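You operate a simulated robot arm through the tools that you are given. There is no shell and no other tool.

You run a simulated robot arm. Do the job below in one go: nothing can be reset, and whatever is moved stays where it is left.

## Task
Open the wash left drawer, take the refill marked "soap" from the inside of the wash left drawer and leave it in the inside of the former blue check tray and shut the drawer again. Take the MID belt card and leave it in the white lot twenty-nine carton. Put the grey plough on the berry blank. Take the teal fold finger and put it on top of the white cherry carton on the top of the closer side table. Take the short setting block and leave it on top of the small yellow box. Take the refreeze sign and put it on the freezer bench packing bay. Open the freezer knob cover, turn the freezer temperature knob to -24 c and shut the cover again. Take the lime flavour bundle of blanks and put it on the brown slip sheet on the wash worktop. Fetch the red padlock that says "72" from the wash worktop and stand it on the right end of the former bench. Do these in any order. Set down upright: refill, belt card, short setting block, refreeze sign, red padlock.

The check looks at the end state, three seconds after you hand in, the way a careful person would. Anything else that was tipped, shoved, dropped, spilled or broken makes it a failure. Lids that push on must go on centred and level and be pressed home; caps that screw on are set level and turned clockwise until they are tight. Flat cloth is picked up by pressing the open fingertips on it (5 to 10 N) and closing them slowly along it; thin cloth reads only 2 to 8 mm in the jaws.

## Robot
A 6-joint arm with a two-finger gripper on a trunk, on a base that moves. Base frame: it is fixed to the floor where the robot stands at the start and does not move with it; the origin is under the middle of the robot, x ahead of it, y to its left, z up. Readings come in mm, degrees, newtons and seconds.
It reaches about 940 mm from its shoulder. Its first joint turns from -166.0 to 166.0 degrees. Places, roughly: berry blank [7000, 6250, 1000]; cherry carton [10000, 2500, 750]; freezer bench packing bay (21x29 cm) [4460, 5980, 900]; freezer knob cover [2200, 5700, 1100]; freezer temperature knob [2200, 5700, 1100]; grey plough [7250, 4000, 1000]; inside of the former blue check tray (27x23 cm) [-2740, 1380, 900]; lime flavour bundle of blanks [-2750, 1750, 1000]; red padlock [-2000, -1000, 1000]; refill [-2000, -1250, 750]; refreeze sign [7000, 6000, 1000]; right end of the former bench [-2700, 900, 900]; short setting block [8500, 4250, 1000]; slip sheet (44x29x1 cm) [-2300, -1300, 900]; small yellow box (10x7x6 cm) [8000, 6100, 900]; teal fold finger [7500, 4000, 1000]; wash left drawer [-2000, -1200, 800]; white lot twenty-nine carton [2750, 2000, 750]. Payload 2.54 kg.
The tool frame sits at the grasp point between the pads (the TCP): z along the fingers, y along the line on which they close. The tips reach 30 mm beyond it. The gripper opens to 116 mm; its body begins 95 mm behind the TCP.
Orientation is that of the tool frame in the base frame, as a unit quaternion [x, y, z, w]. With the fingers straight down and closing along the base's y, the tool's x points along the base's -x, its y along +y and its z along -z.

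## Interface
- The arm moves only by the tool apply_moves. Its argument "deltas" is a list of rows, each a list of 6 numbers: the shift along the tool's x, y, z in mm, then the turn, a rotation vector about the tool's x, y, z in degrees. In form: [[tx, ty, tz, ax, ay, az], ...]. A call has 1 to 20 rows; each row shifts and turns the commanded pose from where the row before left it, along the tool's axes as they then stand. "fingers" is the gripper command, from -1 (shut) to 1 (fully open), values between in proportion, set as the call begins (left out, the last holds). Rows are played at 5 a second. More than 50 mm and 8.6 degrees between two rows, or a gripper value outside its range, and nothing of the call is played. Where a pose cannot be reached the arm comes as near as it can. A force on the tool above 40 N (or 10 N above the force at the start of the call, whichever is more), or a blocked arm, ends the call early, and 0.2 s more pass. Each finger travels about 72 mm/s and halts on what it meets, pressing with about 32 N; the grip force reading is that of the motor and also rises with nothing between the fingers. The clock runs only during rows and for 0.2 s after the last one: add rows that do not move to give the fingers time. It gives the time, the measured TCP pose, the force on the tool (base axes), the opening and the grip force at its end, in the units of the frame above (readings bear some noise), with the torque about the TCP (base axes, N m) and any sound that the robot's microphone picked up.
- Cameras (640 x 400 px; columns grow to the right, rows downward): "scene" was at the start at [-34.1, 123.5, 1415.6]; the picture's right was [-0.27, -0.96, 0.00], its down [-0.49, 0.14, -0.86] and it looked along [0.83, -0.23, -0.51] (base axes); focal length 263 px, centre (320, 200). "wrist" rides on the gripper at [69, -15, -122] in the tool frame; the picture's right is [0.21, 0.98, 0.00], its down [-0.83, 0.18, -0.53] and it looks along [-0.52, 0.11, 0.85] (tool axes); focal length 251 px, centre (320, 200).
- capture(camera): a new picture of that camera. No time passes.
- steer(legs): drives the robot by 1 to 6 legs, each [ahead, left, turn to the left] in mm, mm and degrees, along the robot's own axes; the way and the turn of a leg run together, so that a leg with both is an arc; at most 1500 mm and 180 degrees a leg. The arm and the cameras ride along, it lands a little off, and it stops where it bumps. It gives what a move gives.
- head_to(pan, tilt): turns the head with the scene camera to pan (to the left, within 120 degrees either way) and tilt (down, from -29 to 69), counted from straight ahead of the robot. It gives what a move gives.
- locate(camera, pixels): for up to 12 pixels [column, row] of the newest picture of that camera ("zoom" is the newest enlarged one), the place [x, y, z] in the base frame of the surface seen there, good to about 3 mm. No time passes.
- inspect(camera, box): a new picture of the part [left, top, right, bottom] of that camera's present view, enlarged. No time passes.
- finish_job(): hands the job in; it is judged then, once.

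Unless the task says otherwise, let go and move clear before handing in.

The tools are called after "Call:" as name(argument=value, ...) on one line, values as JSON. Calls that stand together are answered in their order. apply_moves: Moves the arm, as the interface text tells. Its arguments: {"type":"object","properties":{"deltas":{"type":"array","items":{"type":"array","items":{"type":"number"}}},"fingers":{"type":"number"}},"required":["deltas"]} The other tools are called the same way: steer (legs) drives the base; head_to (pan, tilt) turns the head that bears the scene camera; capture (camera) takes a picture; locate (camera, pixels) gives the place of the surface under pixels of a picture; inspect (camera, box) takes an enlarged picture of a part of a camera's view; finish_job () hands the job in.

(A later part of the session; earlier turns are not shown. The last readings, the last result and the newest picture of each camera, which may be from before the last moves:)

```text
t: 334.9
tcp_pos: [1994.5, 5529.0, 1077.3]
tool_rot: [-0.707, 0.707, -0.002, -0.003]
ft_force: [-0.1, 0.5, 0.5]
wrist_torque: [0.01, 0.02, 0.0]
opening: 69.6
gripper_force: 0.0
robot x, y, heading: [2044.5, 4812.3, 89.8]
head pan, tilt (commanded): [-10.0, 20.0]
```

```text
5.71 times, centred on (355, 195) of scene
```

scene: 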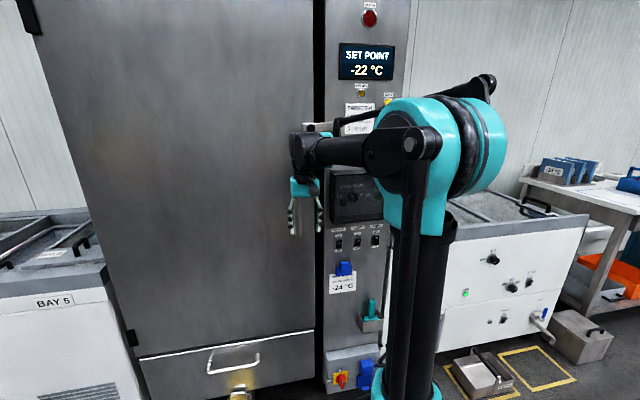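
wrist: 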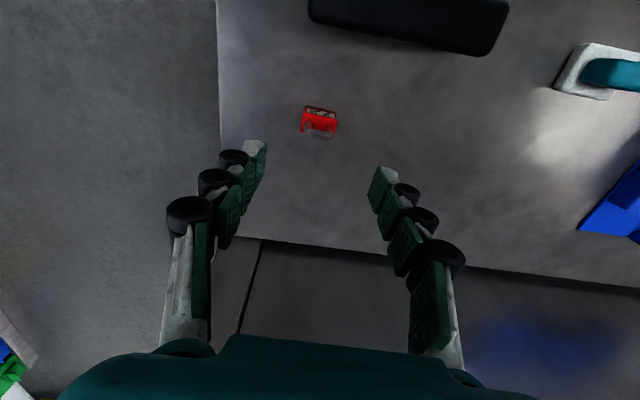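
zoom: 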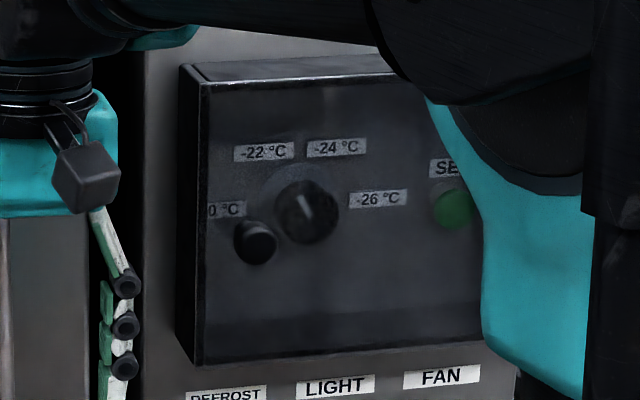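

Labels around the knob: -20 left, -22 upper left, -24 upper right, -26 right; the cover has a black pull at its left side (2141, 5605, 1115). I shift right for a better view.

Call:
steer(legs=[[0, -250, 0]])

Call:
head_to(pan=0, tilt=20)

Call:
capture(camera="scene")

Call:
inspect(camera="scene", box=[250, 130, 370, 250])

```text
t: 336.8
tcp_pos: [2254.7, 5528.2, 1077.1]
tool_rot: [-0.703, 0.711, -0.002, -0.002]
ft_force: [-1.2, 0.0, 0.1]
wrist_torque: [0.0, 0.0, -0.03]
opening: 69.6
gripper_force: 0.0
robot x, y, heading: [2291.8, 4811.2, 89.1]
head pan, tilt (commanded): [-10.0, 20.0]
```

```text
t: 337.5
tcp_pos: [2253.5, 5527.4, 1078.6]
tool_rot: [-0.702, 0.712, -0.003, -0.003]
ft_force: [0.2, 0.8, 0.2]
wrist_torque: [0.03, 0.01, 0.0]
opening: 69.5
gripper_force: 0.0
robot x, y, heading: [2296.7, 4808.6, 89.4]
head pan, tilt (commanded): [0.0, 20.0]
```

```text
taken
```

scene: 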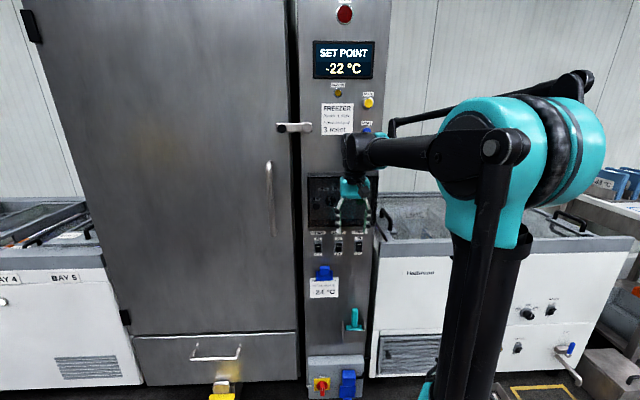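

```text
3.33 times, centred on (310, 190) of scene
```

zoom: 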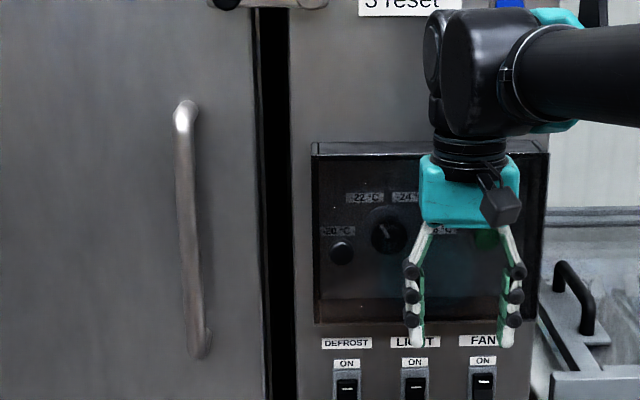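

The gripper hides part of the panel. I turn it horizontal (pointing at the freezer) and draw it to the right so the cover can be seen.

Call:
apply_moves(deltas=[[20, 0, 0, 0, -8.2, 0], [20, 0, 0, 0, -8.2, 0], [0, 0, 0, 0, -8.2, 0], [0, 0, 0, 0, -8.2, 0], [0, 0, 0, 0, -8.2, 0], [0, 0, 0, 0, -8.2, 0], [0, 0, 0, 0, -8.2, 0], [0, 0, 0, 0, -8.2, 0], [0, 0, 0, 0, -8.2, 0], [0, 0, 0, 0, -8.2, 0], [0, 0, 0, 0, -8, 0], [0, -40, 0, 0, 0, 0], [0, -40, 0, 0, 0, 0], [0, -40, 0, 0, 0, 0], [0, 0, 0, 0, 0, 0]])

Call:
capture(camera="scene")

Call:
inspect(camera="scene", box=[280, 140, 400, 260])

Call:
capture(camera="wrist")

```text
t: 340.7
tcp_pos: [2372.9, 5487.1, 1078.3]
tool_rot: [-0.499, 0.505, 0.495, 0.501]
ft_force: [-0.4, 0.7, -0.2]
wrist_torque: [0.01, -0.01, 0.03]
opening: 69.5
gripper_force: 0.0
robot x, y, heading: [2293.7, 4811.5, 89.4]
head pan, tilt (commanded): [0.0, 20.0]
```

```text
taken
```

scene: 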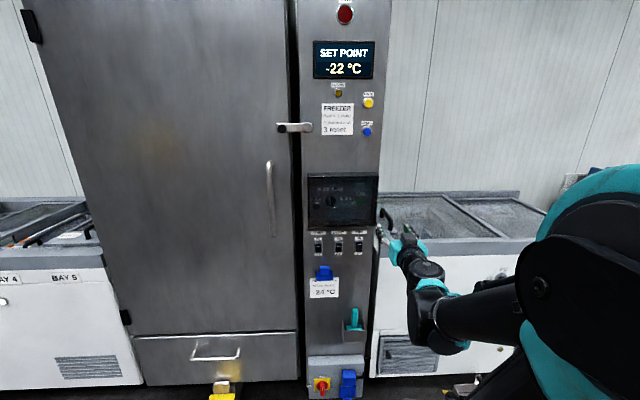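

```text
3.33 times, centred on (340, 200) of scene
```

zoom: 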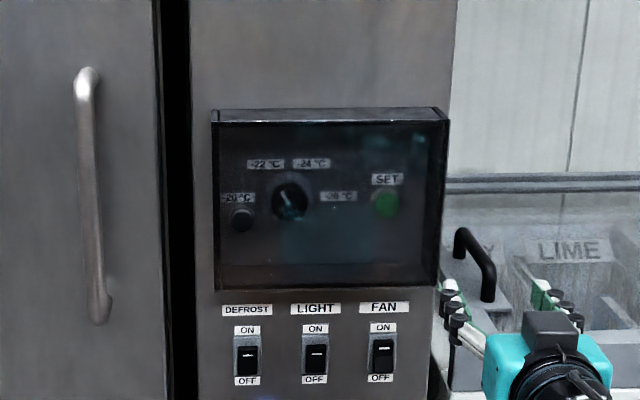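

```text
taken
```

wrist: 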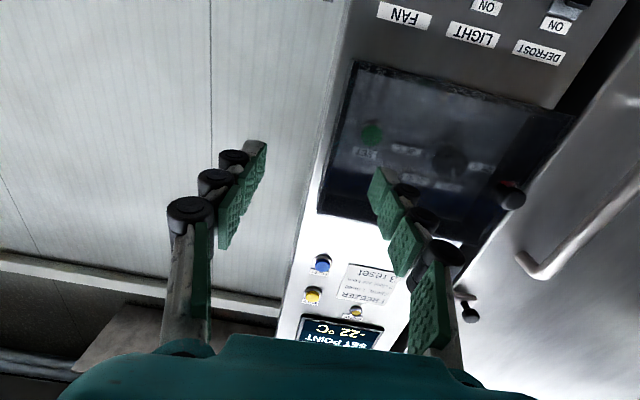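

Now the cover and its pull (zoom pixel (242,219)) are clear. I locate the pull, cover edges, and the knob.

Call:
locate(camera="zoom", pixels=[[242, 219], [242, 212], [218, 130], [218, 280], [440, 125], [436, 280], [290, 200], [300, 190], [385, 200], [330, 250], [200, 200], [452, 200]])

Call:
locate(camera="wrist", pixels=[[513, 197], [505, 190], [450, 160], [372, 132], [330, 150], [360, 75], [560, 120]])

```text
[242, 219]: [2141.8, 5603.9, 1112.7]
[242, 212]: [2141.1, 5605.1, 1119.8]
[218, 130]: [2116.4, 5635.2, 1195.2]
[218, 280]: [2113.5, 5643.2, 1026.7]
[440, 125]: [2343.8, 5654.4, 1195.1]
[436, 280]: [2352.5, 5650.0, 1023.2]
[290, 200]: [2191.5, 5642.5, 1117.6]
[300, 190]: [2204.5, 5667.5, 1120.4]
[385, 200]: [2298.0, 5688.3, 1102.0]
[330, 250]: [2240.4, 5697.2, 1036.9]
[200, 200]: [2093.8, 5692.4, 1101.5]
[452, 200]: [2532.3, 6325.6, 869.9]
```

```text
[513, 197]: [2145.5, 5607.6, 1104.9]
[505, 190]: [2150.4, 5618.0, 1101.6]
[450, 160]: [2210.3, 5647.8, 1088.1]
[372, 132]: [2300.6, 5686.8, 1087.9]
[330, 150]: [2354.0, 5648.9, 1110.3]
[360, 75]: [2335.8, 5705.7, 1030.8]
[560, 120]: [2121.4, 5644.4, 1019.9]
```

The pull stands off the cover at about (2142, 5604–5640, 1112); the hinge must be at the right edge x≈2352. I roll the gripper so it closes vertically and move in front of the pull.

Call:
apply_moves(deltas=[[0, 0, 0, 0, 0, 8.2], [0, 0, 0, 0, 0, 8.2], [0, 0, 0, 0, 0, 8.2], [0, 0, 0, 0, 0, 8.2], [0, 0, 0, 0, 0, 8.2], [0, 0, 0, 0, 0, 8.2], [0, 0, 0, 0, 0, 8.2], [0, 0, 0, 0, 0, 8.2], [0, 0, 0, 0, 0, 8.2], [0, 0, 0, 0, 0, 8.2], [0, 0, 0, 0, 0, 8.0], [0, 0, 0, 0, 0, 0]])

```text
t: 343.3
tcp_pos: [2368.1, 5487.2, 1074.7]
tool_rot: [0.006, 0.702, 0.712, 0.006]
ft_force: [0.4, 0.0, 0.1]
wrist_torque: [0.0, -0.01, -0.02]
opening: 69.7
gripper_force: 0.0
out of reach, approached as far as the arm can: row 11
robot x, y, heading: [2292.7, 4812.3, 89.5]
head pan, tilt (commanded): [0.0, 20.0]
```

The gripper now closes vertically and points at the freezer. I move over in front of the pull.

Call:
apply_moves(deltas=[[37.7, 6.2, 3, 0, 0, 0], [37.7, 6.2, 3, 0, 0, 0], [37.7, 6.2, 3, 0, 0, 0], [37.7, 6.2, 3, 0, 0, 0], [37.7, 6.2, 3, 0, 0, 0], [37.7, 6.2, 3, 0, 0, 0], [0, 0, 15, 0, 0, 0], [0, 0, 15, 0, 0, 0], [0, 0, 0, 0, 0, 0]])

Call:
capture(camera="wrist")

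Call:
inspect(camera="scene", box=[260, 140, 380, 260])

```text
t: 345.3
tcp_pos: [2171.6, 5549.9, 1109.9]
tool_rot: [-0.01, 0.728, 0.685, 0.01]
ft_force: [-0.1, 0.3, 0.5]
wrist_torque: [0.03, 0.0, 0.01]
opening: 69.6
gripper_force: 0.0
out of reach, approached as far as the arm can: row 2, 3, 4, 5
robot x, y, heading: [2295.3, 4806.8, 89.5]
head pan, tilt (commanded): [0.0, 20.0]
```

```text
taken
```

wrist: 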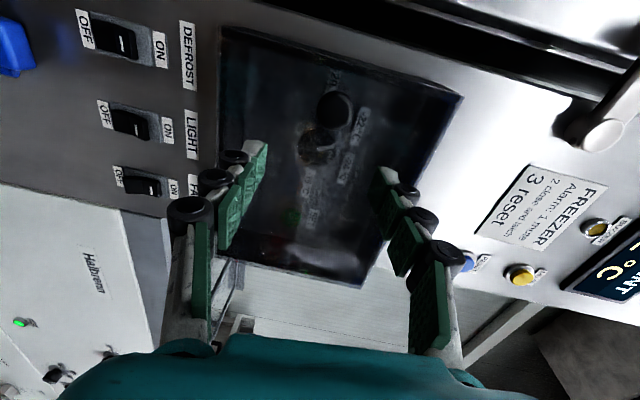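

```text
3.33 times, centred on (320, 200) of scene
```

zoom: 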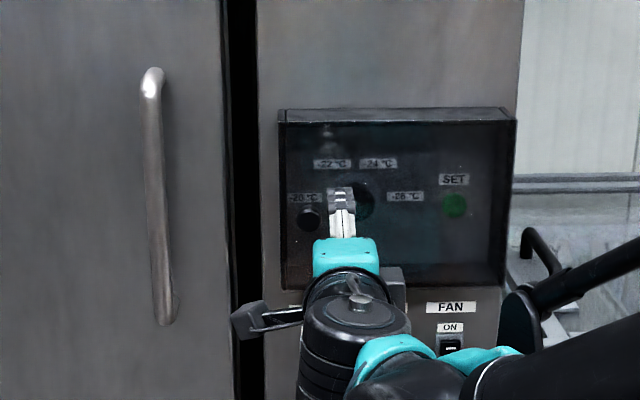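

The arm reaches poorly to its left. I back off a bit, shift the base 150 mm left, and re-approach the pull straight ahead.

Call:
apply_moves(deltas=[[-20, 0, -25, 0, 0, 0], [-20, 0, -25, 0, 0, 0], [-20, 0, -10, 0, 0, 0], [0, 0, 0, 0, 0, 0]])

Call:
steer(legs=[[0, 190, 0.5]])

Call:
capture(camera="wrist")

```text
t: 346.3
tcp_pos: [2233.5, 5491.7, 1114.0]
tool_rot: [-0.009, 0.726, 0.687, 0.008]
ft_force: [-0.8, 0.4, -0.4]
wrist_torque: [0.01, 0.01, -0.01]
opening: 69.5
gripper_force: 0.0
robot x, y, heading: [2292.6, 4809.3, 89.6]
head pan, tilt (commanded): [0.0, 20.0]
```

```text
t: 347.8
tcp_pos: [2039.2, 5491.0, 1112.8]
tool_rot: [-0.012, 0.726, 0.687, 0.006]
ft_force: [0.1, -0.1, 0.3]
wrist_torque: [0.0, 0.0, 0.03]
opening: 69.4
gripper_force: 0.0
robot x, y, heading: [2104.3, 4811.5, 89.9]
head pan, tilt (commanded): [0.0, 20.0]
```

```text
taken
```

wrist: 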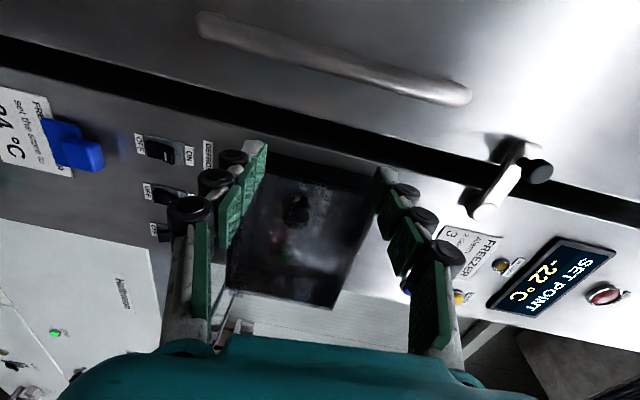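

Call:
apply_moves(deltas=[[-35, 0, 0, -3.1, 0, 0], [-35, 0, 0, 0, 0, 0], [-33, 0, 0, 0, 0, 0], [0, 0, 25, 0, 0, 0], [0, 0, 25, 0, 0, 0], [0, 0, 0, 0, 0, 0]])

Call:
capture(camera="wrist")

Call:
inspect(camera="scene", box=[290, 130, 430, 260])

```text
t: 349.2
tcp_pos: [2146.1, 5546.6, 1115.6]
tool_rot: [-0.011, 0.706, 0.708, 0.006]
ft_force: [0.4, -0.3, -0.1]
wrist_torque: [-0.01, 0.0, 0.01]
opening: 69.5
gripper_force: 0.1
out of reach, approached as far as the arm can: row 1
robot x, y, heading: [2105.1, 4808.6, 89.9]
head pan, tilt (commanded): [0.0, 20.0]
```

```text
taken
```

wrist: 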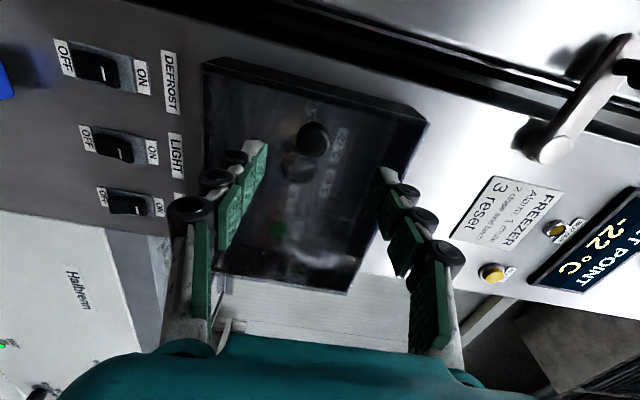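

```text
3.08 times, centred on (360, 195) of scene
```

zoom: 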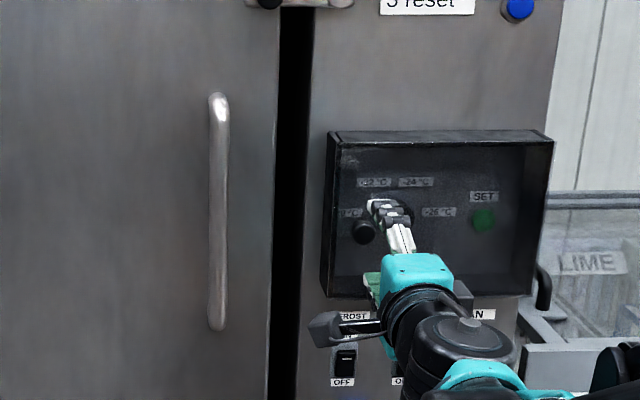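

The pull is between the fingers in the wrist view (pixel (313,140)). I locate it once more.

Call:
locate(camera="wrist", pixels=[[313, 140], [305, 135], [322, 145], [313, 130], [313, 150], [298, 168]])

```text
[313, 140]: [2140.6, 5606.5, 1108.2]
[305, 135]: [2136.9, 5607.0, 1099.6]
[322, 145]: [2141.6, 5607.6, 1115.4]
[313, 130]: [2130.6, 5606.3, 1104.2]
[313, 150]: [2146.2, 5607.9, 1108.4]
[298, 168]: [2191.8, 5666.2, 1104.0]
```

Pull centre is (2140, 5606–5640, 1108). I align, advance so the pads straddle it, and close.

Call:
apply_moves(deltas=[[5, -7, 0, 0, 0, 0], [0, 0, 20, 0, 0, 0], [0, 0, 20, 0, 0, 0], [0, 0, 14, 0, 0, 0], [0, 0, 0, 0, 0, 0]])

Call:
apply_moves(deltas=[[0, 0, 0, 0, 0, 0], [0, 0, 0, 0, 0, 0], [0, 0, 0, 0, 0, 0], [0, 0, 0, 0, 0, 0]], fingers=-1)

Call:
capture(camera="wrist")

```text
t: 350.4
tcp_pos: [2141.2, 5599.4, 1110.2]
tool_rot: [-0.012, 0.708, 0.706, 0.006]
ft_force: [-0.4, 0.3, -0.7]
wrist_torque: [0.0, 0.0, -0.02]
opening: 69.6
gripper_force: 0.0
robot x, y, heading: [2104.8, 4806.7, 89.9]
head pan, tilt (commanded): [0.0, 20.0]
```

```text
t: 351.4
tcp_pos: [2141.0, 5599.6, 1110.7]
tool_rot: [-0.012, 0.708, 0.706, 0.006]
ft_force: [0.1, -0.7, -1.9]
wrist_torque: [0.0, -0.05, 0.0]
opening: 24.4
gripper_force: 44.9
robot x, y, heading: [2108.2, 4813.3, 89.8]
head pan, tilt (commanded): [0.0, 20.0]
```

```text
taken
```

wrist: 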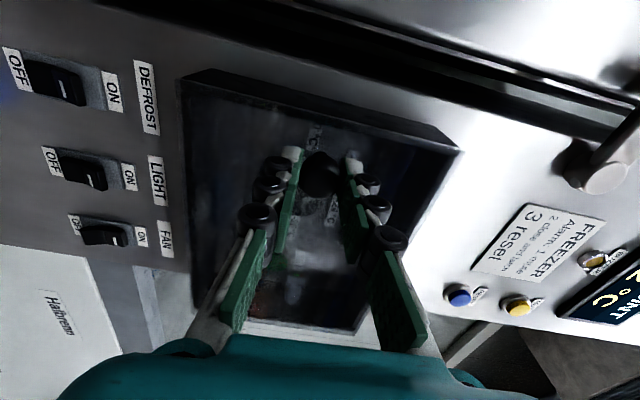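

Pull gripped at 24 mm. I draw it out a little (mostly toward me, slightly right) and read the forces to find the hinge's arc.

Call:
apply_moves(deltas=[[-1, 0, -5, 0, 0, 0], [-1.5, 0, -6, 0, 0, 0], [-2, 0, -7, 0, 0, 0], [0, 0, 0, 0, 0, 0]])

Call:
inspect(camera="scene", box=[290, 130, 430, 260])

```text
t: 352.4
tcp_pos: [2148.2, 5581.6, 1109.3]
tool_rot: [-0.009, 0.707, 0.707, 0.007]
ft_force: [23.3, 12.9, 9.9]
wrist_torque: [0.18, -0.05, -0.15]
opening: 24.5
gripper_force: 44.7
robot x, y, heading: [2108.7, 4808.2, 89.8]
head pan, tilt (commanded): [0.0, 20.0]
```

```text
3.08 times, centred on (360, 195) of scene
```

zoom: 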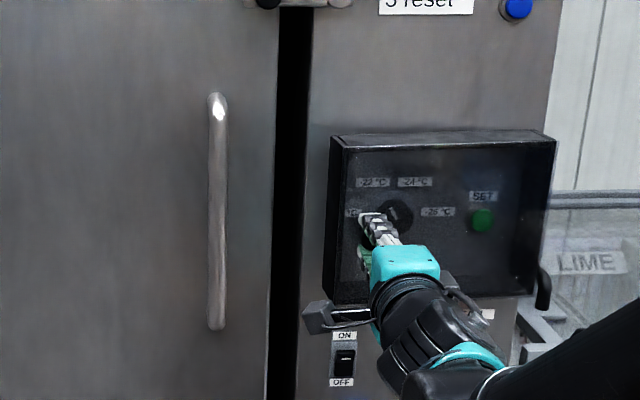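

The cover moves; the side force suggests the hinge axis is at the panel plane (about (2352, 5690)). I follow that arc onward to about 20°.

Call:
apply_moves(deltas=[[-4.5, 0, -8.8, 0, 0, 0], [-4.5, 0, -8.8, 0, 0, 0], [-4.9, 0, -8.4, 0, 0, 0], [-4.9, 0, -8.4, 0, 0, 0], [-5.6, 0, -7.9, 0, 0, 0], [-5.6, 0, -7.9, 0, 0, 0], [0, 0, 0, 0, 0, 0]])

Call:
inspect(camera="scene", box=[290, 130, 430, 260])

```text
t: 353.6
tcp_pos: [2166.7, 5543.7, 1108.9]
tool_rot: [-0.011, 0.705, 0.71, 0.007]
ft_force: [3.4, 1.7, -27.9]
wrist_torque: [-0.58, -0.02, -0.32]
opening: 24.6
gripper_force: 44.6
out of reach, approached as far as the arm can: row 1
robot x, y, heading: [2103.7, 4810.3, 89.8]
head pan, tilt (commanded): [0.0, 20.0]
stopped in row 5: the force on the tool passed its limit at 43 N (the readings are from after the stop); the commanded pose is now the measured one
```

```text
3.08 times, centred on (360, 195) of scene
```

zoom: 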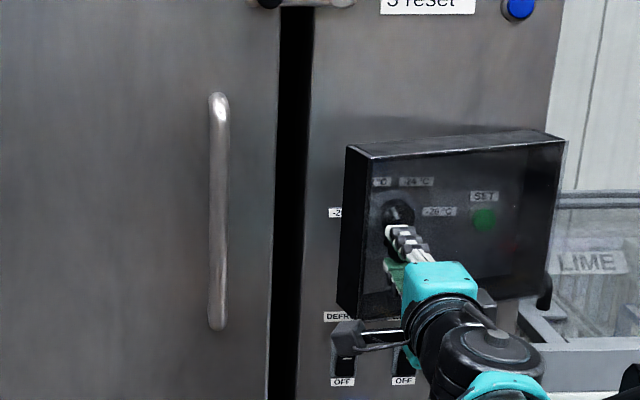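

The cover has opened about 15°. I continue along the arc in smaller steps.

Call:
apply_moves(deltas=[[-3.5, 0, -5, 0, 0, 0], [-3.5, 0, -5, 0, 0, 0], [-4, 0, -5, 0, 0, 0], [-4, 0, -5, 0, 0, 0], [0, 0, 0, 0, 0, 0]])

```text
t: 354.1
tcp_pos: [2170.4, 5538.9, 1110.0]
tool_rot: [-0.012, 0.704, 0.71, 0.007]
ft_force: [5.0, 4.5, -28.9]
wrist_torque: [-0.64, 0.05, -0.02]
opening: 24.5
gripper_force: 45.1
robot x, y, heading: [2105.3, 4811.9, 89.7]
head pan, tilt (commanded): [0.0, 20.0]
stopped in row 2: the force on the tool passed its limit at 42 N (the readings are from after the stop); the commanded pose is now the measured one
```

A steady -29 N vertical force remains; I lower by small steps to relieve it.

Call:
apply_moves(deltas=[[0, -1.5, 0, 0, 0, 0], [0, 0, 0, 0, 0, 0]])

Call:
capture(camera="wrist")

```text
t: 354.7
tcp_pos: [2170.6, 5538.6, 1109.9]
tool_rot: [-0.01, 0.703, 0.711, 0.007]
ft_force: [10.1, 9.5, 13.1]
wrist_torque: [0.34, -0.04, 0.05]
opening: 24.6
gripper_force: 45.0
robot x, y, heading: [2108.6, 4810.0, 89.8]
head pan, tilt (commanded): [0.0, 20.0]
```

```text
taken
```

wrist: 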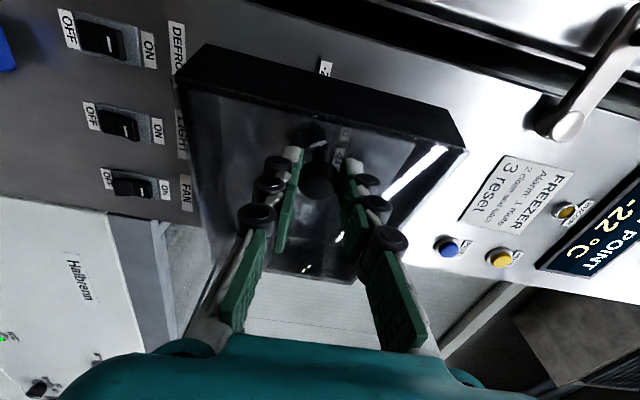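

Forces are now moderate. I continue along the arc.

Call:
apply_moves(deltas=[[-4, 0, -5, 0, 0, 0], [-4, 0, -5, 0, 0, 0], [-4.5, 0, -5, 0, 0, 0], [-4.5, 0, -5, 0, 0, 0], [-5, 0, -5, 0, 0, 0], [-5, 0, -5, 0, 0, 0], [0, 0, 0, 0, 0, 0]])

Call:
inspect(camera="scene", box=[290, 130, 430, 260])

```text
t: 356.3
tcp_pos: [2195.6, 5506.7, 1109.1]
tool_rot: [-0.011, 0.699, 0.715, 0.008]
ft_force: [2.4, 5.6, 3.6]
wrist_torque: [0.05, -0.12, 0.47]
opening: 24.8
gripper_force: 45.2
robot x, y, heading: [2109.5, 4810.0, 89.6]
head pan, tilt (commanded): [0.0, 20.0]
```

```text
3.08 times, centred on (360, 195) of scene
```

zoom: 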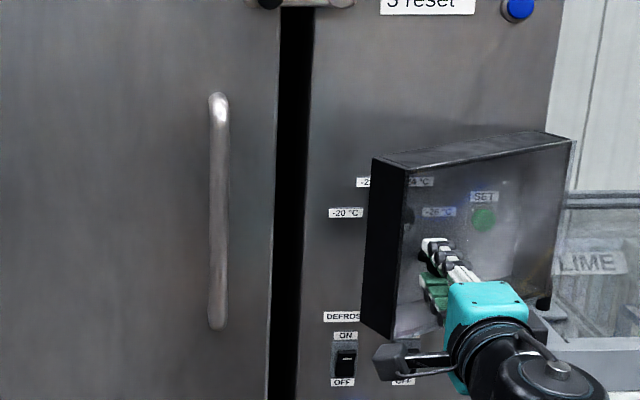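

The cover follows the model (about 28° open). Continuing the arc toward 45–50°.

Call:
apply_moves(deltas=[[-6.2, 0, -4.7, 0, 0, 0], [-6.2, 0, -4.7, 0, 0, 0], [-6.2, 0, -4.7, 0, 0, 0], [-6.2, 0, -4.7, 0, 0, 0], [-6.2, 0, -4.7, 0, 0, 0], [-6.9, 0, -3.5, 0, 0, 0], [-6.9, 0, -3.5, 0, 0, 0], [0, 0, 0, 0, 0, 0]])

```text
t: 358.1
tcp_pos: [2218.0, 5486.8, 1109.2]
tool_rot: [-0.012, 0.696, 0.718, 0.012]
ft_force: [18.0, 30.5, -13.2]
wrist_torque: [-0.38, -0.02, 0.23]
opening: 24.7
gripper_force: 45.7
out of reach, approached as far as the arm can: row 2, 3, 4, 5, 6, 7
robot x, y, heading: [2103.4, 4813.8, 89.9]
head pan, tilt (commanded): [0.0, 20.0]
```

The arm has reached its near limit at about 35° open. I release the pull, back the base off, and will push the cover further open from its inside edge.

Call:
apply_moves(deltas=[[0, 0, 0, 0, 0, 0], [0, 0, 0, 0, 0, 0], [0, 0, 0, 0, 0, 0], [0, 0, 0, 0, 0, 0]], fingers=0.2)

Call:
steer(legs=[[-90, 0, 0]])

Call:
capture(camera="scene")

Call:
inspect(camera="scene", box=[290, 130, 430, 260])

```text
t: 359.1
tcp_pos: [2216.0, 5485.3, 1109.3]
tool_rot: [-0.012, 0.695, 0.718, 0.011]
ft_force: [-0.2, -0.8, 0.7]
wrist_torque: [0.0, -0.03, -0.01]
opening: 69.5
gripper_force: 0.0
robot x, y, heading: [2105.0, 4811.4, 89.6]
head pan, tilt (commanded): [0.0, 20.0]
```

```text
t: 360.2
tcp_pos: [2216.0, 5395.4, 1110.6]
tool_rot: [-0.013, 0.696, 0.718, 0.011]
ft_force: [-0.7, -0.5, -0.7]
wrist_torque: [0.0, 0.01, -0.03]
opening: 69.8
gripper_force: 0.1
robot x, y, heading: [2109.2, 4718.6, 90.1]
head pan, tilt (commanded): [0.0, 20.0]
```

```text
taken
```

scene: 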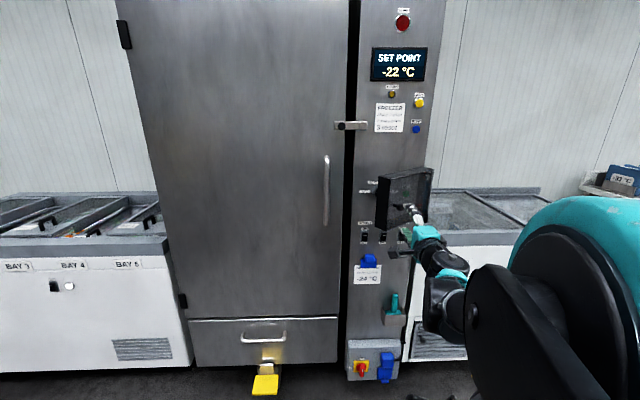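

```text
3.08 times, centred on (360, 195) of scene
```

zoom: 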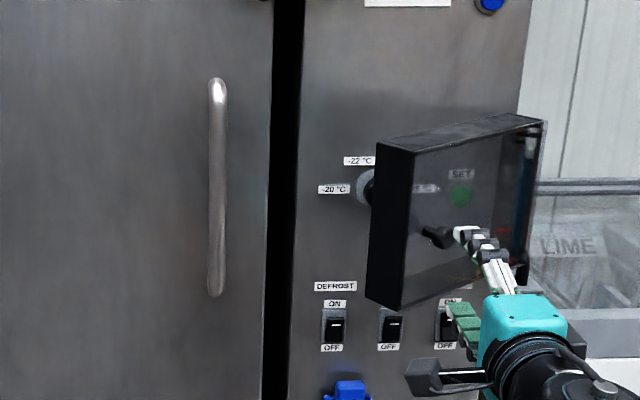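

The cover stays ajar (~35°). I close the fingers, shift left of its free edge, and move forward behind it.

Call:
apply_moves(deltas=[[33, 0, 0, 0, 0, 0], [33, 0, 0, 0, 0, 0], [33, 0, 0, 0, 0, 0], [20, 0, 0, 0, 0, 0], [0, 0, 37, 0, 0, 0], [0, 0, 37, 0, 0, 0], [0, 0, 37, 0, 0, 0], [0, 0, 37, 0, 0, 0], [0, 0, 30, 0, 0, 0], [0, 0, 0, 0, 0, 0]], fingers=-1)

Call:
capture(camera="wrist")

Call:
inspect(camera="scene", box=[310, 130, 450, 260])

```text
t: 362.4
tcp_pos: [2109.6, 5557.3, 1120.6]
tool_rot: [-0.013, 0.696, 0.718, 0.01]
ft_force: [-0.5, 0.1, 0.1]
wrist_torque: [-0.03, 0.01, 0.01]
opening: 0.4
gripper_force: 28.2
out of reach, approached as far as the arm can: row 2, 3, 4, 5
robot x, y, heading: [2105.3, 4720.3, 89.8]
head pan, tilt (commanded): [0.0, 20.0]
```

```text
taken
```

wrist: 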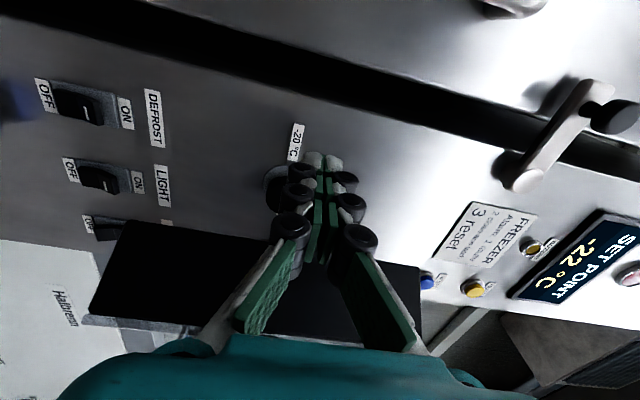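

```text
3.08 times, centred on (380, 195) of scene
```

zoom: 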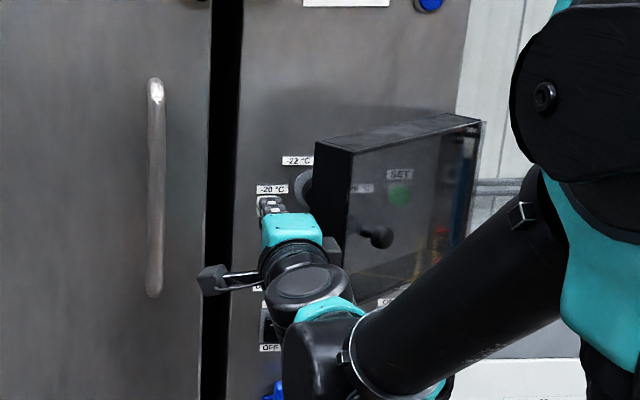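

The closed fingers are beside the cover's free edge. I sweep them to the right to swing the cover open.

Call:
apply_moves(deltas=[[-12, 0, 0, 0, 0, 0], [-12, 0, 0, 0, 0, 0], [-12, 0, 0, 0, 0, 0], [-12, 0, 0, 0, 0, 0], [-12, 0, 0, 0, 0, 0], [-12, 0, 0, 0, 0, 0], [-12, 0, -2, 0, 0, 0], [-12, 0, -3, 0, 0, 0], [-12, 0, -3, 0, 0, 0], [-12, 0, -4, 0, 0, 0], [-12, 0, -4, 0, 0, 0], [-12, 0, -4, 0, 0, 0], [0, 0, 0, 0, 0, 0]])

Call:
inspect(camera="scene", box=[310, 130, 450, 260])

```text
t: 363.4
tcp_pos: [2144.6, 5557.2, 1121.9]
tool_rot: [0.01, 0.694, 0.719, -0.013]
ft_force: [-9.8, -6.5, 1.6]
wrist_torque: [0.02, -0.05, -0.07]
opening: 5.8
gripper_force: 28.3
out of reach, approached as far as the arm can: row 3, 4
robot x, y, heading: [2106.1, 4720.8, 90.2]
head pan, tilt (commanded): [0.0, 20.0]
stopped in row 4: the force on the tool passed its limit at 50 N (the readings are from after the stop); the commanded pose is now the measured one
```

```text
3.08 times, centred on (380, 195) of scene
```

zoom: 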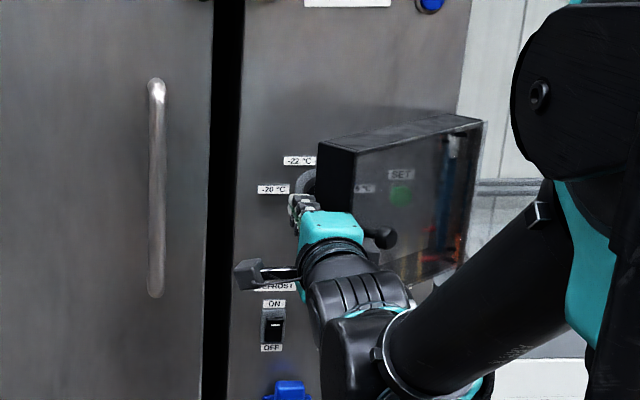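

The push stopped at 50 N. I check the wrist view to see what is touching.

Call:
capture(camera="wrist")

Call:
locate(camera="zoom", pixels=[[325, 155], [355, 160], [350, 215], [380, 238], [335, 230], [300, 205], [320, 180], [470, 130], [405, 120]])

```text
taken
```

wrist: 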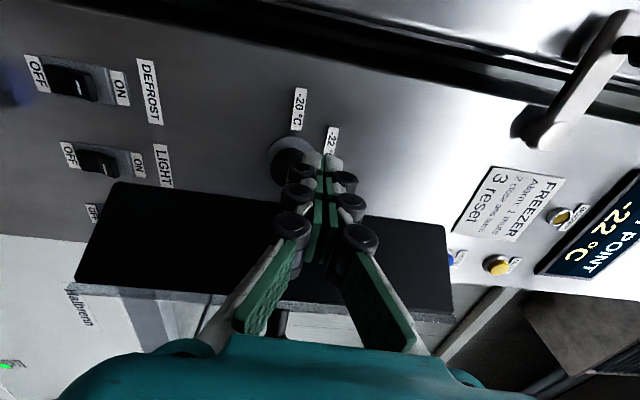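

```text
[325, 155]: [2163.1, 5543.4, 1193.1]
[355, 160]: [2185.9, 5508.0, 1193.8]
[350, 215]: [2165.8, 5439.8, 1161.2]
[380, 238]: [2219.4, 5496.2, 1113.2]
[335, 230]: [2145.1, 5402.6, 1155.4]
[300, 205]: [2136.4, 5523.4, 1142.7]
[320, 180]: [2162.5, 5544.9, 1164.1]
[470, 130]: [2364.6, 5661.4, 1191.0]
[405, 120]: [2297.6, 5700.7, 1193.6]
```

The cover's hinge is stiff and pushing near the hinge side is inefficient. With the base now further back, I'll regrip the pull (now at about (2221, 5510, 1111)) and continue the arc.

Call:
apply_moves(deltas=[[10, 0, 0, 0, 0, 0], [0, 0, -35, 0, 0, 0], [0, 0, -35, 0, 0, 0], [0, 0, -35, 0, 0, 0], [0, 0, -25, 0, 0, 0], [-28, -3, 0, 0, 0, 0], [-28, -3, 0, 0, 0, 0], [-28, -3, 0, 0, 0, 0], [0, 0, 0, 0, 0, 0]], fingers=0.1)

Call:
capture(camera="wrist")

```text
t: 365.4
tcp_pos: [2213.6, 5426.4, 1114.3]
tool_rot: [0.011, 0.692, 0.722, -0.011]
ft_force: [1.2, 0.7, -0.1]
wrist_torque: [-0.01, 0.03, 0.0]
opening: 63.9
gripper_force: 0.1
out of reach, approached as far as the arm can: row 1, 6
robot x, y, heading: [2102.7, 4722.1, 89.8]
head pan, tilt (commanded): [0.0, 20.0]
```

```text
taken
```

wrist: 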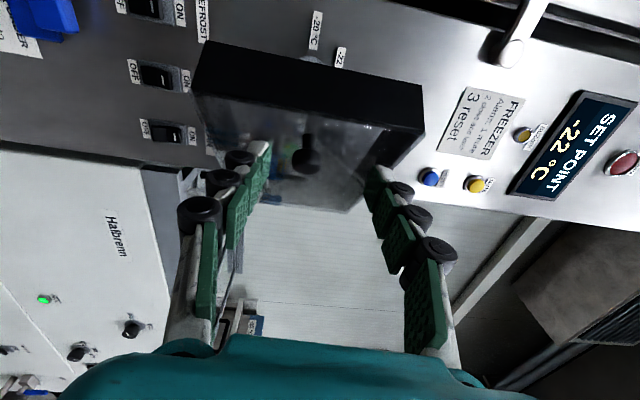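

Call:
locate(camera="wrist", pixels=[[303, 160], [295, 160], [312, 155], [310, 140], [300, 170]])

```text
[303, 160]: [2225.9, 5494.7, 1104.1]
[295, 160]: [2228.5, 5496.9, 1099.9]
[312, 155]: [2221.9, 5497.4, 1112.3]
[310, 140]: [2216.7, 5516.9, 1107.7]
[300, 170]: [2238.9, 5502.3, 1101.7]
```

Pull centre is about (2224, 5506, 1107). I level the tool, advance and grip it.

Call:
apply_moves(deltas=[[-5, -4, 0, 2.4, 0, 0], [-5, -3, 20, 0, 0, 0], [0, 0, 20, 0, 0, 0], [0, 0, 20, 0, 0, 0], [0, 0, 10, 0, 0, 0], [0, 0, 0, 0, 0, 0]])

Call:
apply_moves(deltas=[[0, 0, 0, 0, 0, 0], [0, 0, 0, 0, 0, 0], [0, 0, 0, 0, 0, 0], [0, 0, 0, 0, 0, 0]], fingers=-1)

Call:
capture(camera="wrist")

```text
t: 366.8
tcp_pos: [2219.1, 5497.9, 1115.2]
tool_rot: [0.011, 0.691, 0.722, -0.011]
ft_force: [-0.4, -0.2, 0.6]
wrist_torque: [-0.01, 0.0, -0.03]
opening: 63.7
gripper_force: 0.1
out of reach, approached as far as the arm can: row 1
robot x, y, heading: [2104.7, 4722.8, 90.1]
head pan, tilt (commanded): [0.0, 20.0]
```

```text
t: 367.5
tcp_pos: [2219.6, 5497.8, 1110.3]
tool_rot: [0.01, 0.693, 0.721, -0.008]
ft_force: [0.7, 3.5, -64.8]
wrist_torque: [-0.91, 0.14, 0.27]
opening: 27.4
gripper_force: 32.0
robot x, y, heading: [2108.4, 4720.2, 90.0]
head pan, tilt (commanded): [0.0, 20.0]
stopped in row 3: the force on the tool passed its limit at 46 N (the readings are from after the stop); the commanded pose is now the measured one
```

```text
taken
```

wrist: 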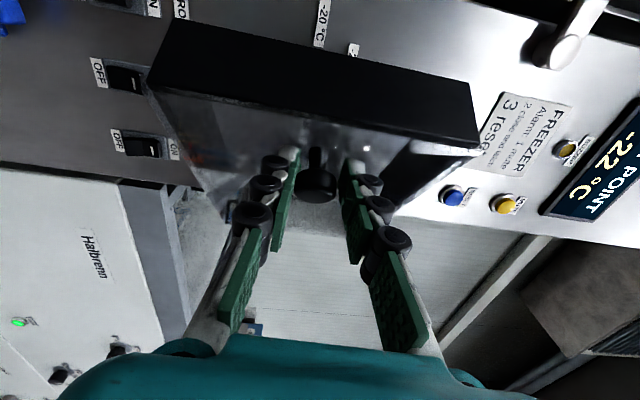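

The grip is a few mm too high (-65 N). I lower gradually to relieve it.

Call:
apply_moves(deltas=[[0, -1, 0, 0, 0, 0], [0, -0.5, 0, 0, 0, 0], [0, 0, 0, 0, 0, 0]])

```text
t: 368.3
tcp_pos: [2218.9, 5498.0, 1110.8]
tool_rot: [0.01, 0.692, 0.722, -0.009]
ft_force: [2.5, -3.3, -64.7]
wrist_torque: [-1.01, 0.2, -0.95]
opening: 26.6
gripper_force: 31.7
robot x, y, heading: [2102.6, 4718.4, 90.1]
head pan, tilt (commanded): [0.0, 20.0]
```

Call:
apply_moves(deltas=[[0, -1, 0, 0, 0, 0], [0, -1, 0, 0, 0, 0], [0, -1, 0, 0, 0, 0], [0, 0, 0, 0, 0, 0]])

```text
t: 369.3
tcp_pos: [2219.3, 5498.6, 1108.9]
tool_rot: [0.009, 0.692, 0.721, -0.01]
ft_force: [3.7, 12.5, -30.0]
wrist_torque: [-0.3, 0.08, 0.83]
opening: 24.2
gripper_force: 44.9
robot x, y, heading: [2106.3, 4718.1, 90.2]
head pan, tilt (commanded): [0.0, 20.0]
```

Call:
apply_moves(deltas=[[0, -0.8, 0, 0, 0, 0], [-5.9, 0, -3.7, 0, 0, 0], [-5.9, 0, -3.7, 0, 0, 0], [-5.9, 0, -3.7, 0, 0, 0], [-5.9, 0, -3.7, 0, 0, 0], [-5.9, 0, -3.7, 0, 0, 0], [0, 0, 0, 0, 0, 0]])

Call:
inspect(camera="scene", box=[310, 130, 450, 260])

```text
t: 370.2
tcp_pos: [2232.6, 5487.9, 1109.3]
tool_rot: [0.009, 0.691, 0.722, -0.011]
ft_force: [-0.8, -6.6, 20.1]
wrist_torque: [0.38, -0.02, -0.52]
opening: 24.3
gripper_force: 45.0
robot x, y, heading: [2104.6, 4722.2, 90.2]
head pan, tilt (commanded): [0.0, 20.0]
stopped in row 4: the force on the tool passed its limit at 47 N (the readings are from after the stop); the commanded pose is now the measured one
```

```text
3.08 times, centred on (380, 195) of scene
```

zoom: 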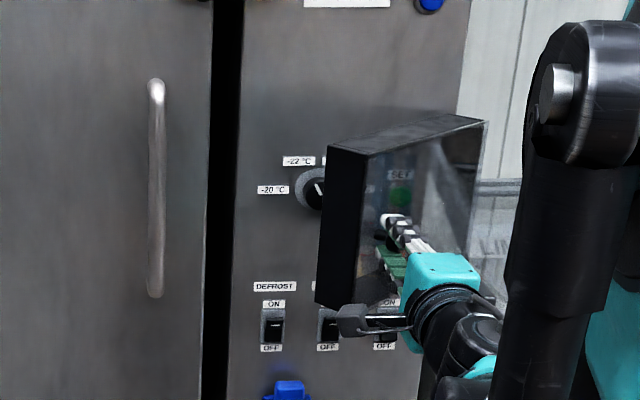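

Tool is slightly tilted, so each step drifted in height. I compensate and carry on along the arc.

Call:
apply_moves(deltas=[[0, 0.7, 0, 0, 0, 0], [-5.9, 0.33, -3.7, 0, 0, 0], [-6.2, 0.33, -3.6, 0, 0, 0], [-6.6, 0.33, -3.3, 0, 0, 0], [-7, 0.33, -3, 0, 0, 0], [-7, 0.33, -3, 0, 0, 0], [0, 0, 0, 0, 0, 0]])

```text
t: 371.8
tcp_pos: [2258.9, 5474.9, 1108.3]
tool_rot: [0.009, 0.687, 0.727, -0.007]
ft_force: [-5.6, -1.4, 10.7]
wrist_torque: [0.29, -0.06, 1.14]
opening: 24.4
gripper_force: 45.5
out of reach, approached as far as the arm can: row 5, 6
robot x, y, heading: [2103.4, 4722.5, 89.9]
head pan, tilt (commanded): [0.0, 20.0]
```

The cover is now about 48° open. I release the pull, and push the rest from inside where the lever arm is better.

Call:
apply_moves(deltas=[[0, 0, 0, 0, 0, 0], [0, 0, 0, 0, 0, 0], [0, 0, 0, 0, 0, 0], [0, 0, -20, 0, 0, 0], [0, 0, -25, 0, 0, 0], [0, 0, 0, 0, 0, 0]], fingers=0.1)

Call:
apply_moves(deltas=[[33, 0, 0, 0, 0, 0], [33, 0, 0, 0, 0, 0], [33, 0, 0, 0, 0, 0], [33, 0, 5, 0, 0, 0], [0, 0, 30, 0, 0, 0], [0, 0, 30, 0, 0, 0], [0, 0, 30, 0, 0, 0], [0, 0, 30, 0, 0, 0], [0, 0, 10, 0, 0, 0], [0, 0, 0, 0, 0, 0]], fingers=-1)

Call:
inspect(camera="scene", box=[310, 130, 450, 260])

```text
t: 373.2
tcp_pos: [2251.8, 5433.5, 1106.7]
tool_rot: [0.009, 0.684, 0.729, -0.006]
ft_force: [-0.7, 0.1, -0.2]
wrist_torque: [-0.01, 0.02, 0.0]
opening: 63.9
gripper_force: 0.1
out of reach, approached as far as the arm can: row 4, 5
robot x, y, heading: [2105.1, 4720.3, 90.0]
head pan, tilt (commanded): [0.0, 20.0]
```

```text
t: 375.4
tcp_pos: [2138.9, 5565.8, 1121.6]
tool_rot: [0.011, 0.691, 0.723, -0.011]
ft_force: [-0.1, -0.4, -1.1]
wrist_torque: [-0.02, -0.01, -0.02]
opening: 0.0
gripper_force: 28.3
out of reach, approached as far as the arm can: row 4
robot x, y, heading: [2105.5, 4721.6, 89.9]
head pan, tilt (commanded): [0.0, 20.0]
```

```text
3.08 times, centred on (380, 195) of scene
```

zoom: 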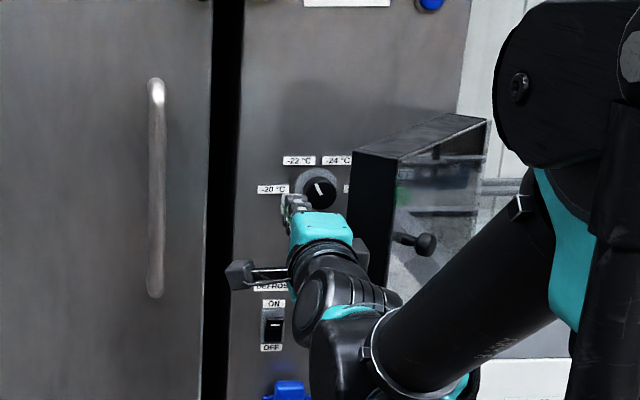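

The fingers are left of the door edge and short of the knob. I sweep right to push the cover further.

Call:
apply_moves(deltas=[[-10, 0, 0, 0, 0, 0], [-10, 0, 0, 0, 0, 0], [-10, 0, 0, 0, 0, 0], [-10, 0, 0, 0, 0, 0], [-10, 0, -2, 0, 0, 0], [-10, 0, -2, 0, 0, 0], [-10, 0, -3, 0, 0, 0], [-10, 0, -3, 0, 0, 0], [-10, 0, -4, 0, 0, 0], [-10, 0, -4, 0, 0, 0], [-10, 0, -4, 0, 0, 0], [-10, 0, -4, 0, 0, 0], [0, 0, 0, 0, 0, 0]])

Call:
inspect(camera="scene", box=[310, 130, 450, 260])

```text
t: 377.5
tcp_pos: [2214.0, 5546.8, 1116.8]
tool_rot: [0.007, 0.689, 0.724, -0.013]
ft_force: [-8.8, -15.3, 2.4]
wrist_torque: [-0.29, 0.21, -0.69]
opening: 6.0
gripper_force: 28.7
out of reach, approached as far as the arm can: row 1, 2, 3
robot x, y, heading: [2106.3, 4724.7, 89.9]
head pan, tilt (commanded): [0.0, 20.0]
stopped in row 10: the force on the tool passed its limit at 47 N (the readings are from after the stop); the commanded pose is now the measured one
```

```text
3.08 times, centred on (380, 195) of scene
```

zoom: 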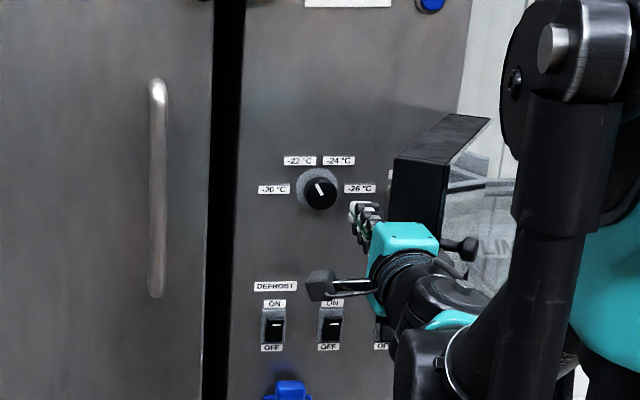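

Good progress: cover is about 65° open and the knob is exposed. I push a little further in small steps.

Call:
apply_moves(deltas=[[-6, 0, -3, 0, 0, 0], [-6, 0, -3, 0, 0, 0], [-6, 0, -3, 0, 0, 0], [-6, 0, -3, 0, 0, 0], [-6, 0, -3, 0, 0, 0], [-6, 0, -3, 0, 0, 0], [-6, 0, -3, 0, 0, 0], [-6, 0, -3, 0, 0, 0], [0, 0, 0, 0, 0, 0]])

Call:
inspect(camera="scene", box=[310, 130, 450, 260])

```text
t: 378.2
tcp_pos: [2223.8, 5540.1, 1117.0]
tool_rot: [0.008, 0.69, 0.723, -0.013]
ft_force: [-10.4, -15.9, 3.0]
wrist_torque: [-0.27, 0.27, -0.68]
opening: 6.1
gripper_force: 29.2
robot x, y, heading: [2109.1, 4719.7, 90.1]
head pan, tilt (commanded): [0.0, 20.0]
stopped in row 3: the force on the tool passed its limit at 42 N (the readings are from after the stop); the commanded pose is now the measured one
```

```text
3.08 times, centred on (380, 195) of scene
```

zoom: 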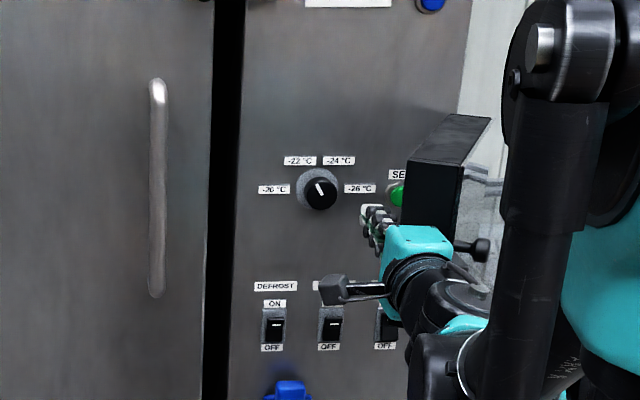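

Call:
apply_moves(deltas=[[-5, 0, -2, 0, 0, 0], [-5, 0, -2, 0, 0, 0], [-5, 0, -2, 0, 0, 0], [-5, 0, -2, 0, 0, 0], [-5, 0, -2, 0, 0, 0], [-5, 0, -2, 0, 0, 0], [0, 0, 0, 0, 0, 0]])

Call:
apply_moves(deltas=[[-5, 0, -2, 0, 0, 0], [-5, 0, -2, 0, 0, 0], [-5, 0, -2, 0, 0, 0], [-5, 0, -2, 0, 0, 0], [-5, 0, -2, 0, 0, 0], [-5, 0, -2, 0, 0, 0], [0, 0, 0, 0, 0, 0]])

Call:
apply_moves(deltas=[[-5, 0, -2, 0, 0, 0], [-5, 0, -2, 0, 0, 0], [-5, 0, -2, 0, 0, 0], [-5, 0, -2, 0, 0, 0], [-5, 0, -2, 0, 0, 0], [-5, 0, -2, 0, 0, 0], [0, 0, 0, 0, 0, 0]])

Call:
inspect(camera="scene", box=[310, 130, 450, 260])

```text
t: 378.7
tcp_pos: [2232.1, 5536.8, 1115.3]
tool_rot: [0.007, 0.69, 0.723, -0.015]
ft_force: [-8.4, -14.4, 1.8]
wrist_torque: [-0.23, 0.24, -0.62]
opening: 0.1
gripper_force: 28.3
robot x, y, heading: [2105.7, 4718.5, 90.0]
head pan, tilt (commanded): [0.0, 20.0]
stopped in row 2: the force on the tool passed its limit at 42 N (the readings are from after the stop); the commanded pose is now the measured one
```

```text
t: 379.4
tcp_pos: [2240.6, 5531.3, 1115.4]
tool_rot: [0.004, 0.69, 0.724, -0.015]
ft_force: [-6.1, -13.6, 0.7]
wrist_torque: [-0.26, 0.2, -0.47]
opening: 0.0
gripper_force: 28.6
robot x, y, heading: [2103.5, 4717.7, 90.2]
head pan, tilt (commanded): [0.0, 20.0]
stopped in row 3: the force on the tool passed its limit at 41 N (the readings are from after the stop); the commanded pose is now the measured one
```

```text
t: 381.2
tcp_pos: [2270.1, 5519.2, 1112.1]
tool_rot: [0.004, 0.685, 0.728, -0.012]
ft_force: [-4.2, -13.0, 0.7]
wrist_torque: [-0.22, 0.09, -0.37]
opening: 0.0
gripper_force: 28.1
robot x, y, heading: [2104.1, 4717.1, 90.2]
head pan, tilt (commanded): [0.0, 20.0]
stopped in row 7: the force on the tool passed its limit at 40 N (the readings are from after the stop); the commanded pose is now the measured one
```

```text
3.08 times, centred on (380, 195) of scene
```

zoom: 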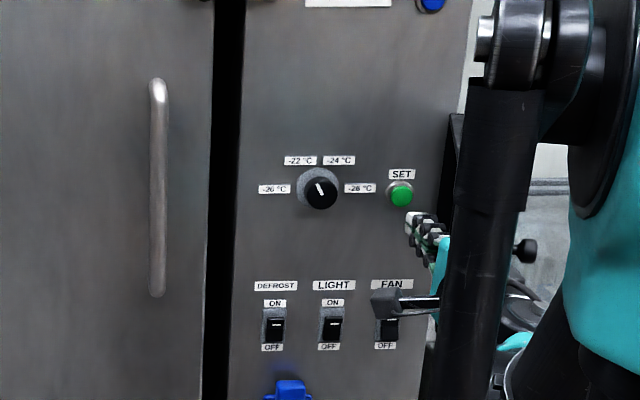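

The cover is now wide open and the knob clear (zoom pixel (320,193)). I withdraw and locate the knob.

Call:
locate(camera="zoom", pixels=[[320, 193], [312, 205], [332, 182], [322, 175], [302, 190], [338, 195], [320, 208], [318, 186]])

Call:
apply_moves(deltas=[[8, 0, -10, 0, 0, 0], [10, 0, -20, 0, 0, 0], [15, 0, -10, 0, 0, 0], [30, 0, 0, 0, 0, 0], [20, 0, 0, 0, 0, 0], [0, 0, 0, 0, 0, 0]], fingers=0.2)

Call:
capture(camera="wrist")

Call:
capture(camera="scene")

```text
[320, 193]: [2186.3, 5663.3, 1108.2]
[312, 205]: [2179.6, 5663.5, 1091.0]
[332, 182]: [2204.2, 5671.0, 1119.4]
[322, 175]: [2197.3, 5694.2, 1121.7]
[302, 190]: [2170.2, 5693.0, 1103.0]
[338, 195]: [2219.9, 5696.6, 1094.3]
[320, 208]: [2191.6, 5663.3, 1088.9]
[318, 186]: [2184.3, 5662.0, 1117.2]
```

```text
t: 382.6
tcp_pos: [2188.2, 5480.3, 1112.9]
tool_rot: [0.006, 0.686, 0.728, -0.012]
ft_force: [0.4, 0.7, -0.4]
wrist_torque: [-0.01, 0.01, -0.05]
opening: 69.5
gripper_force: 0.1
robot x, y, heading: [2104.5, 4719.0, 90.0]
head pan, tilt (commanded): [0.0, 20.0]
```

```text
taken
```

wrist: 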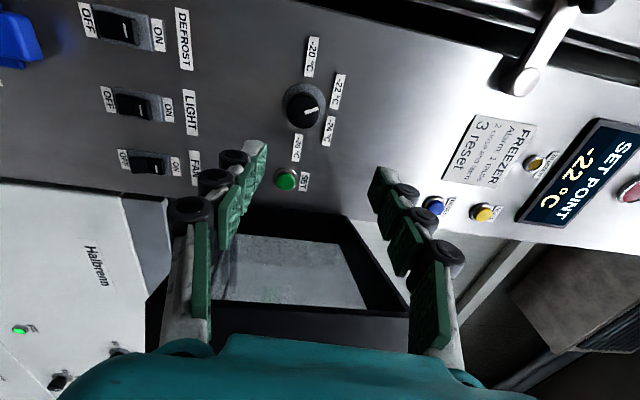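

```text
taken
```

scene: 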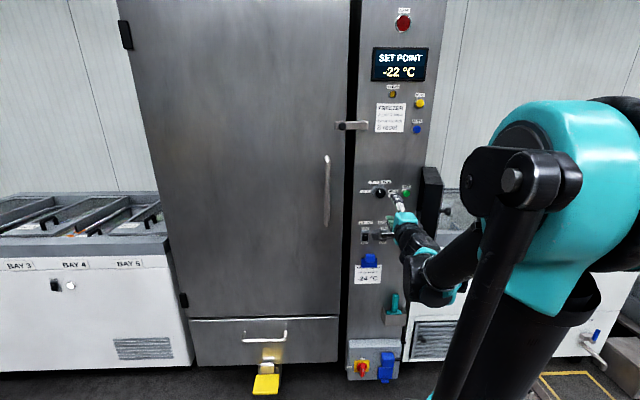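

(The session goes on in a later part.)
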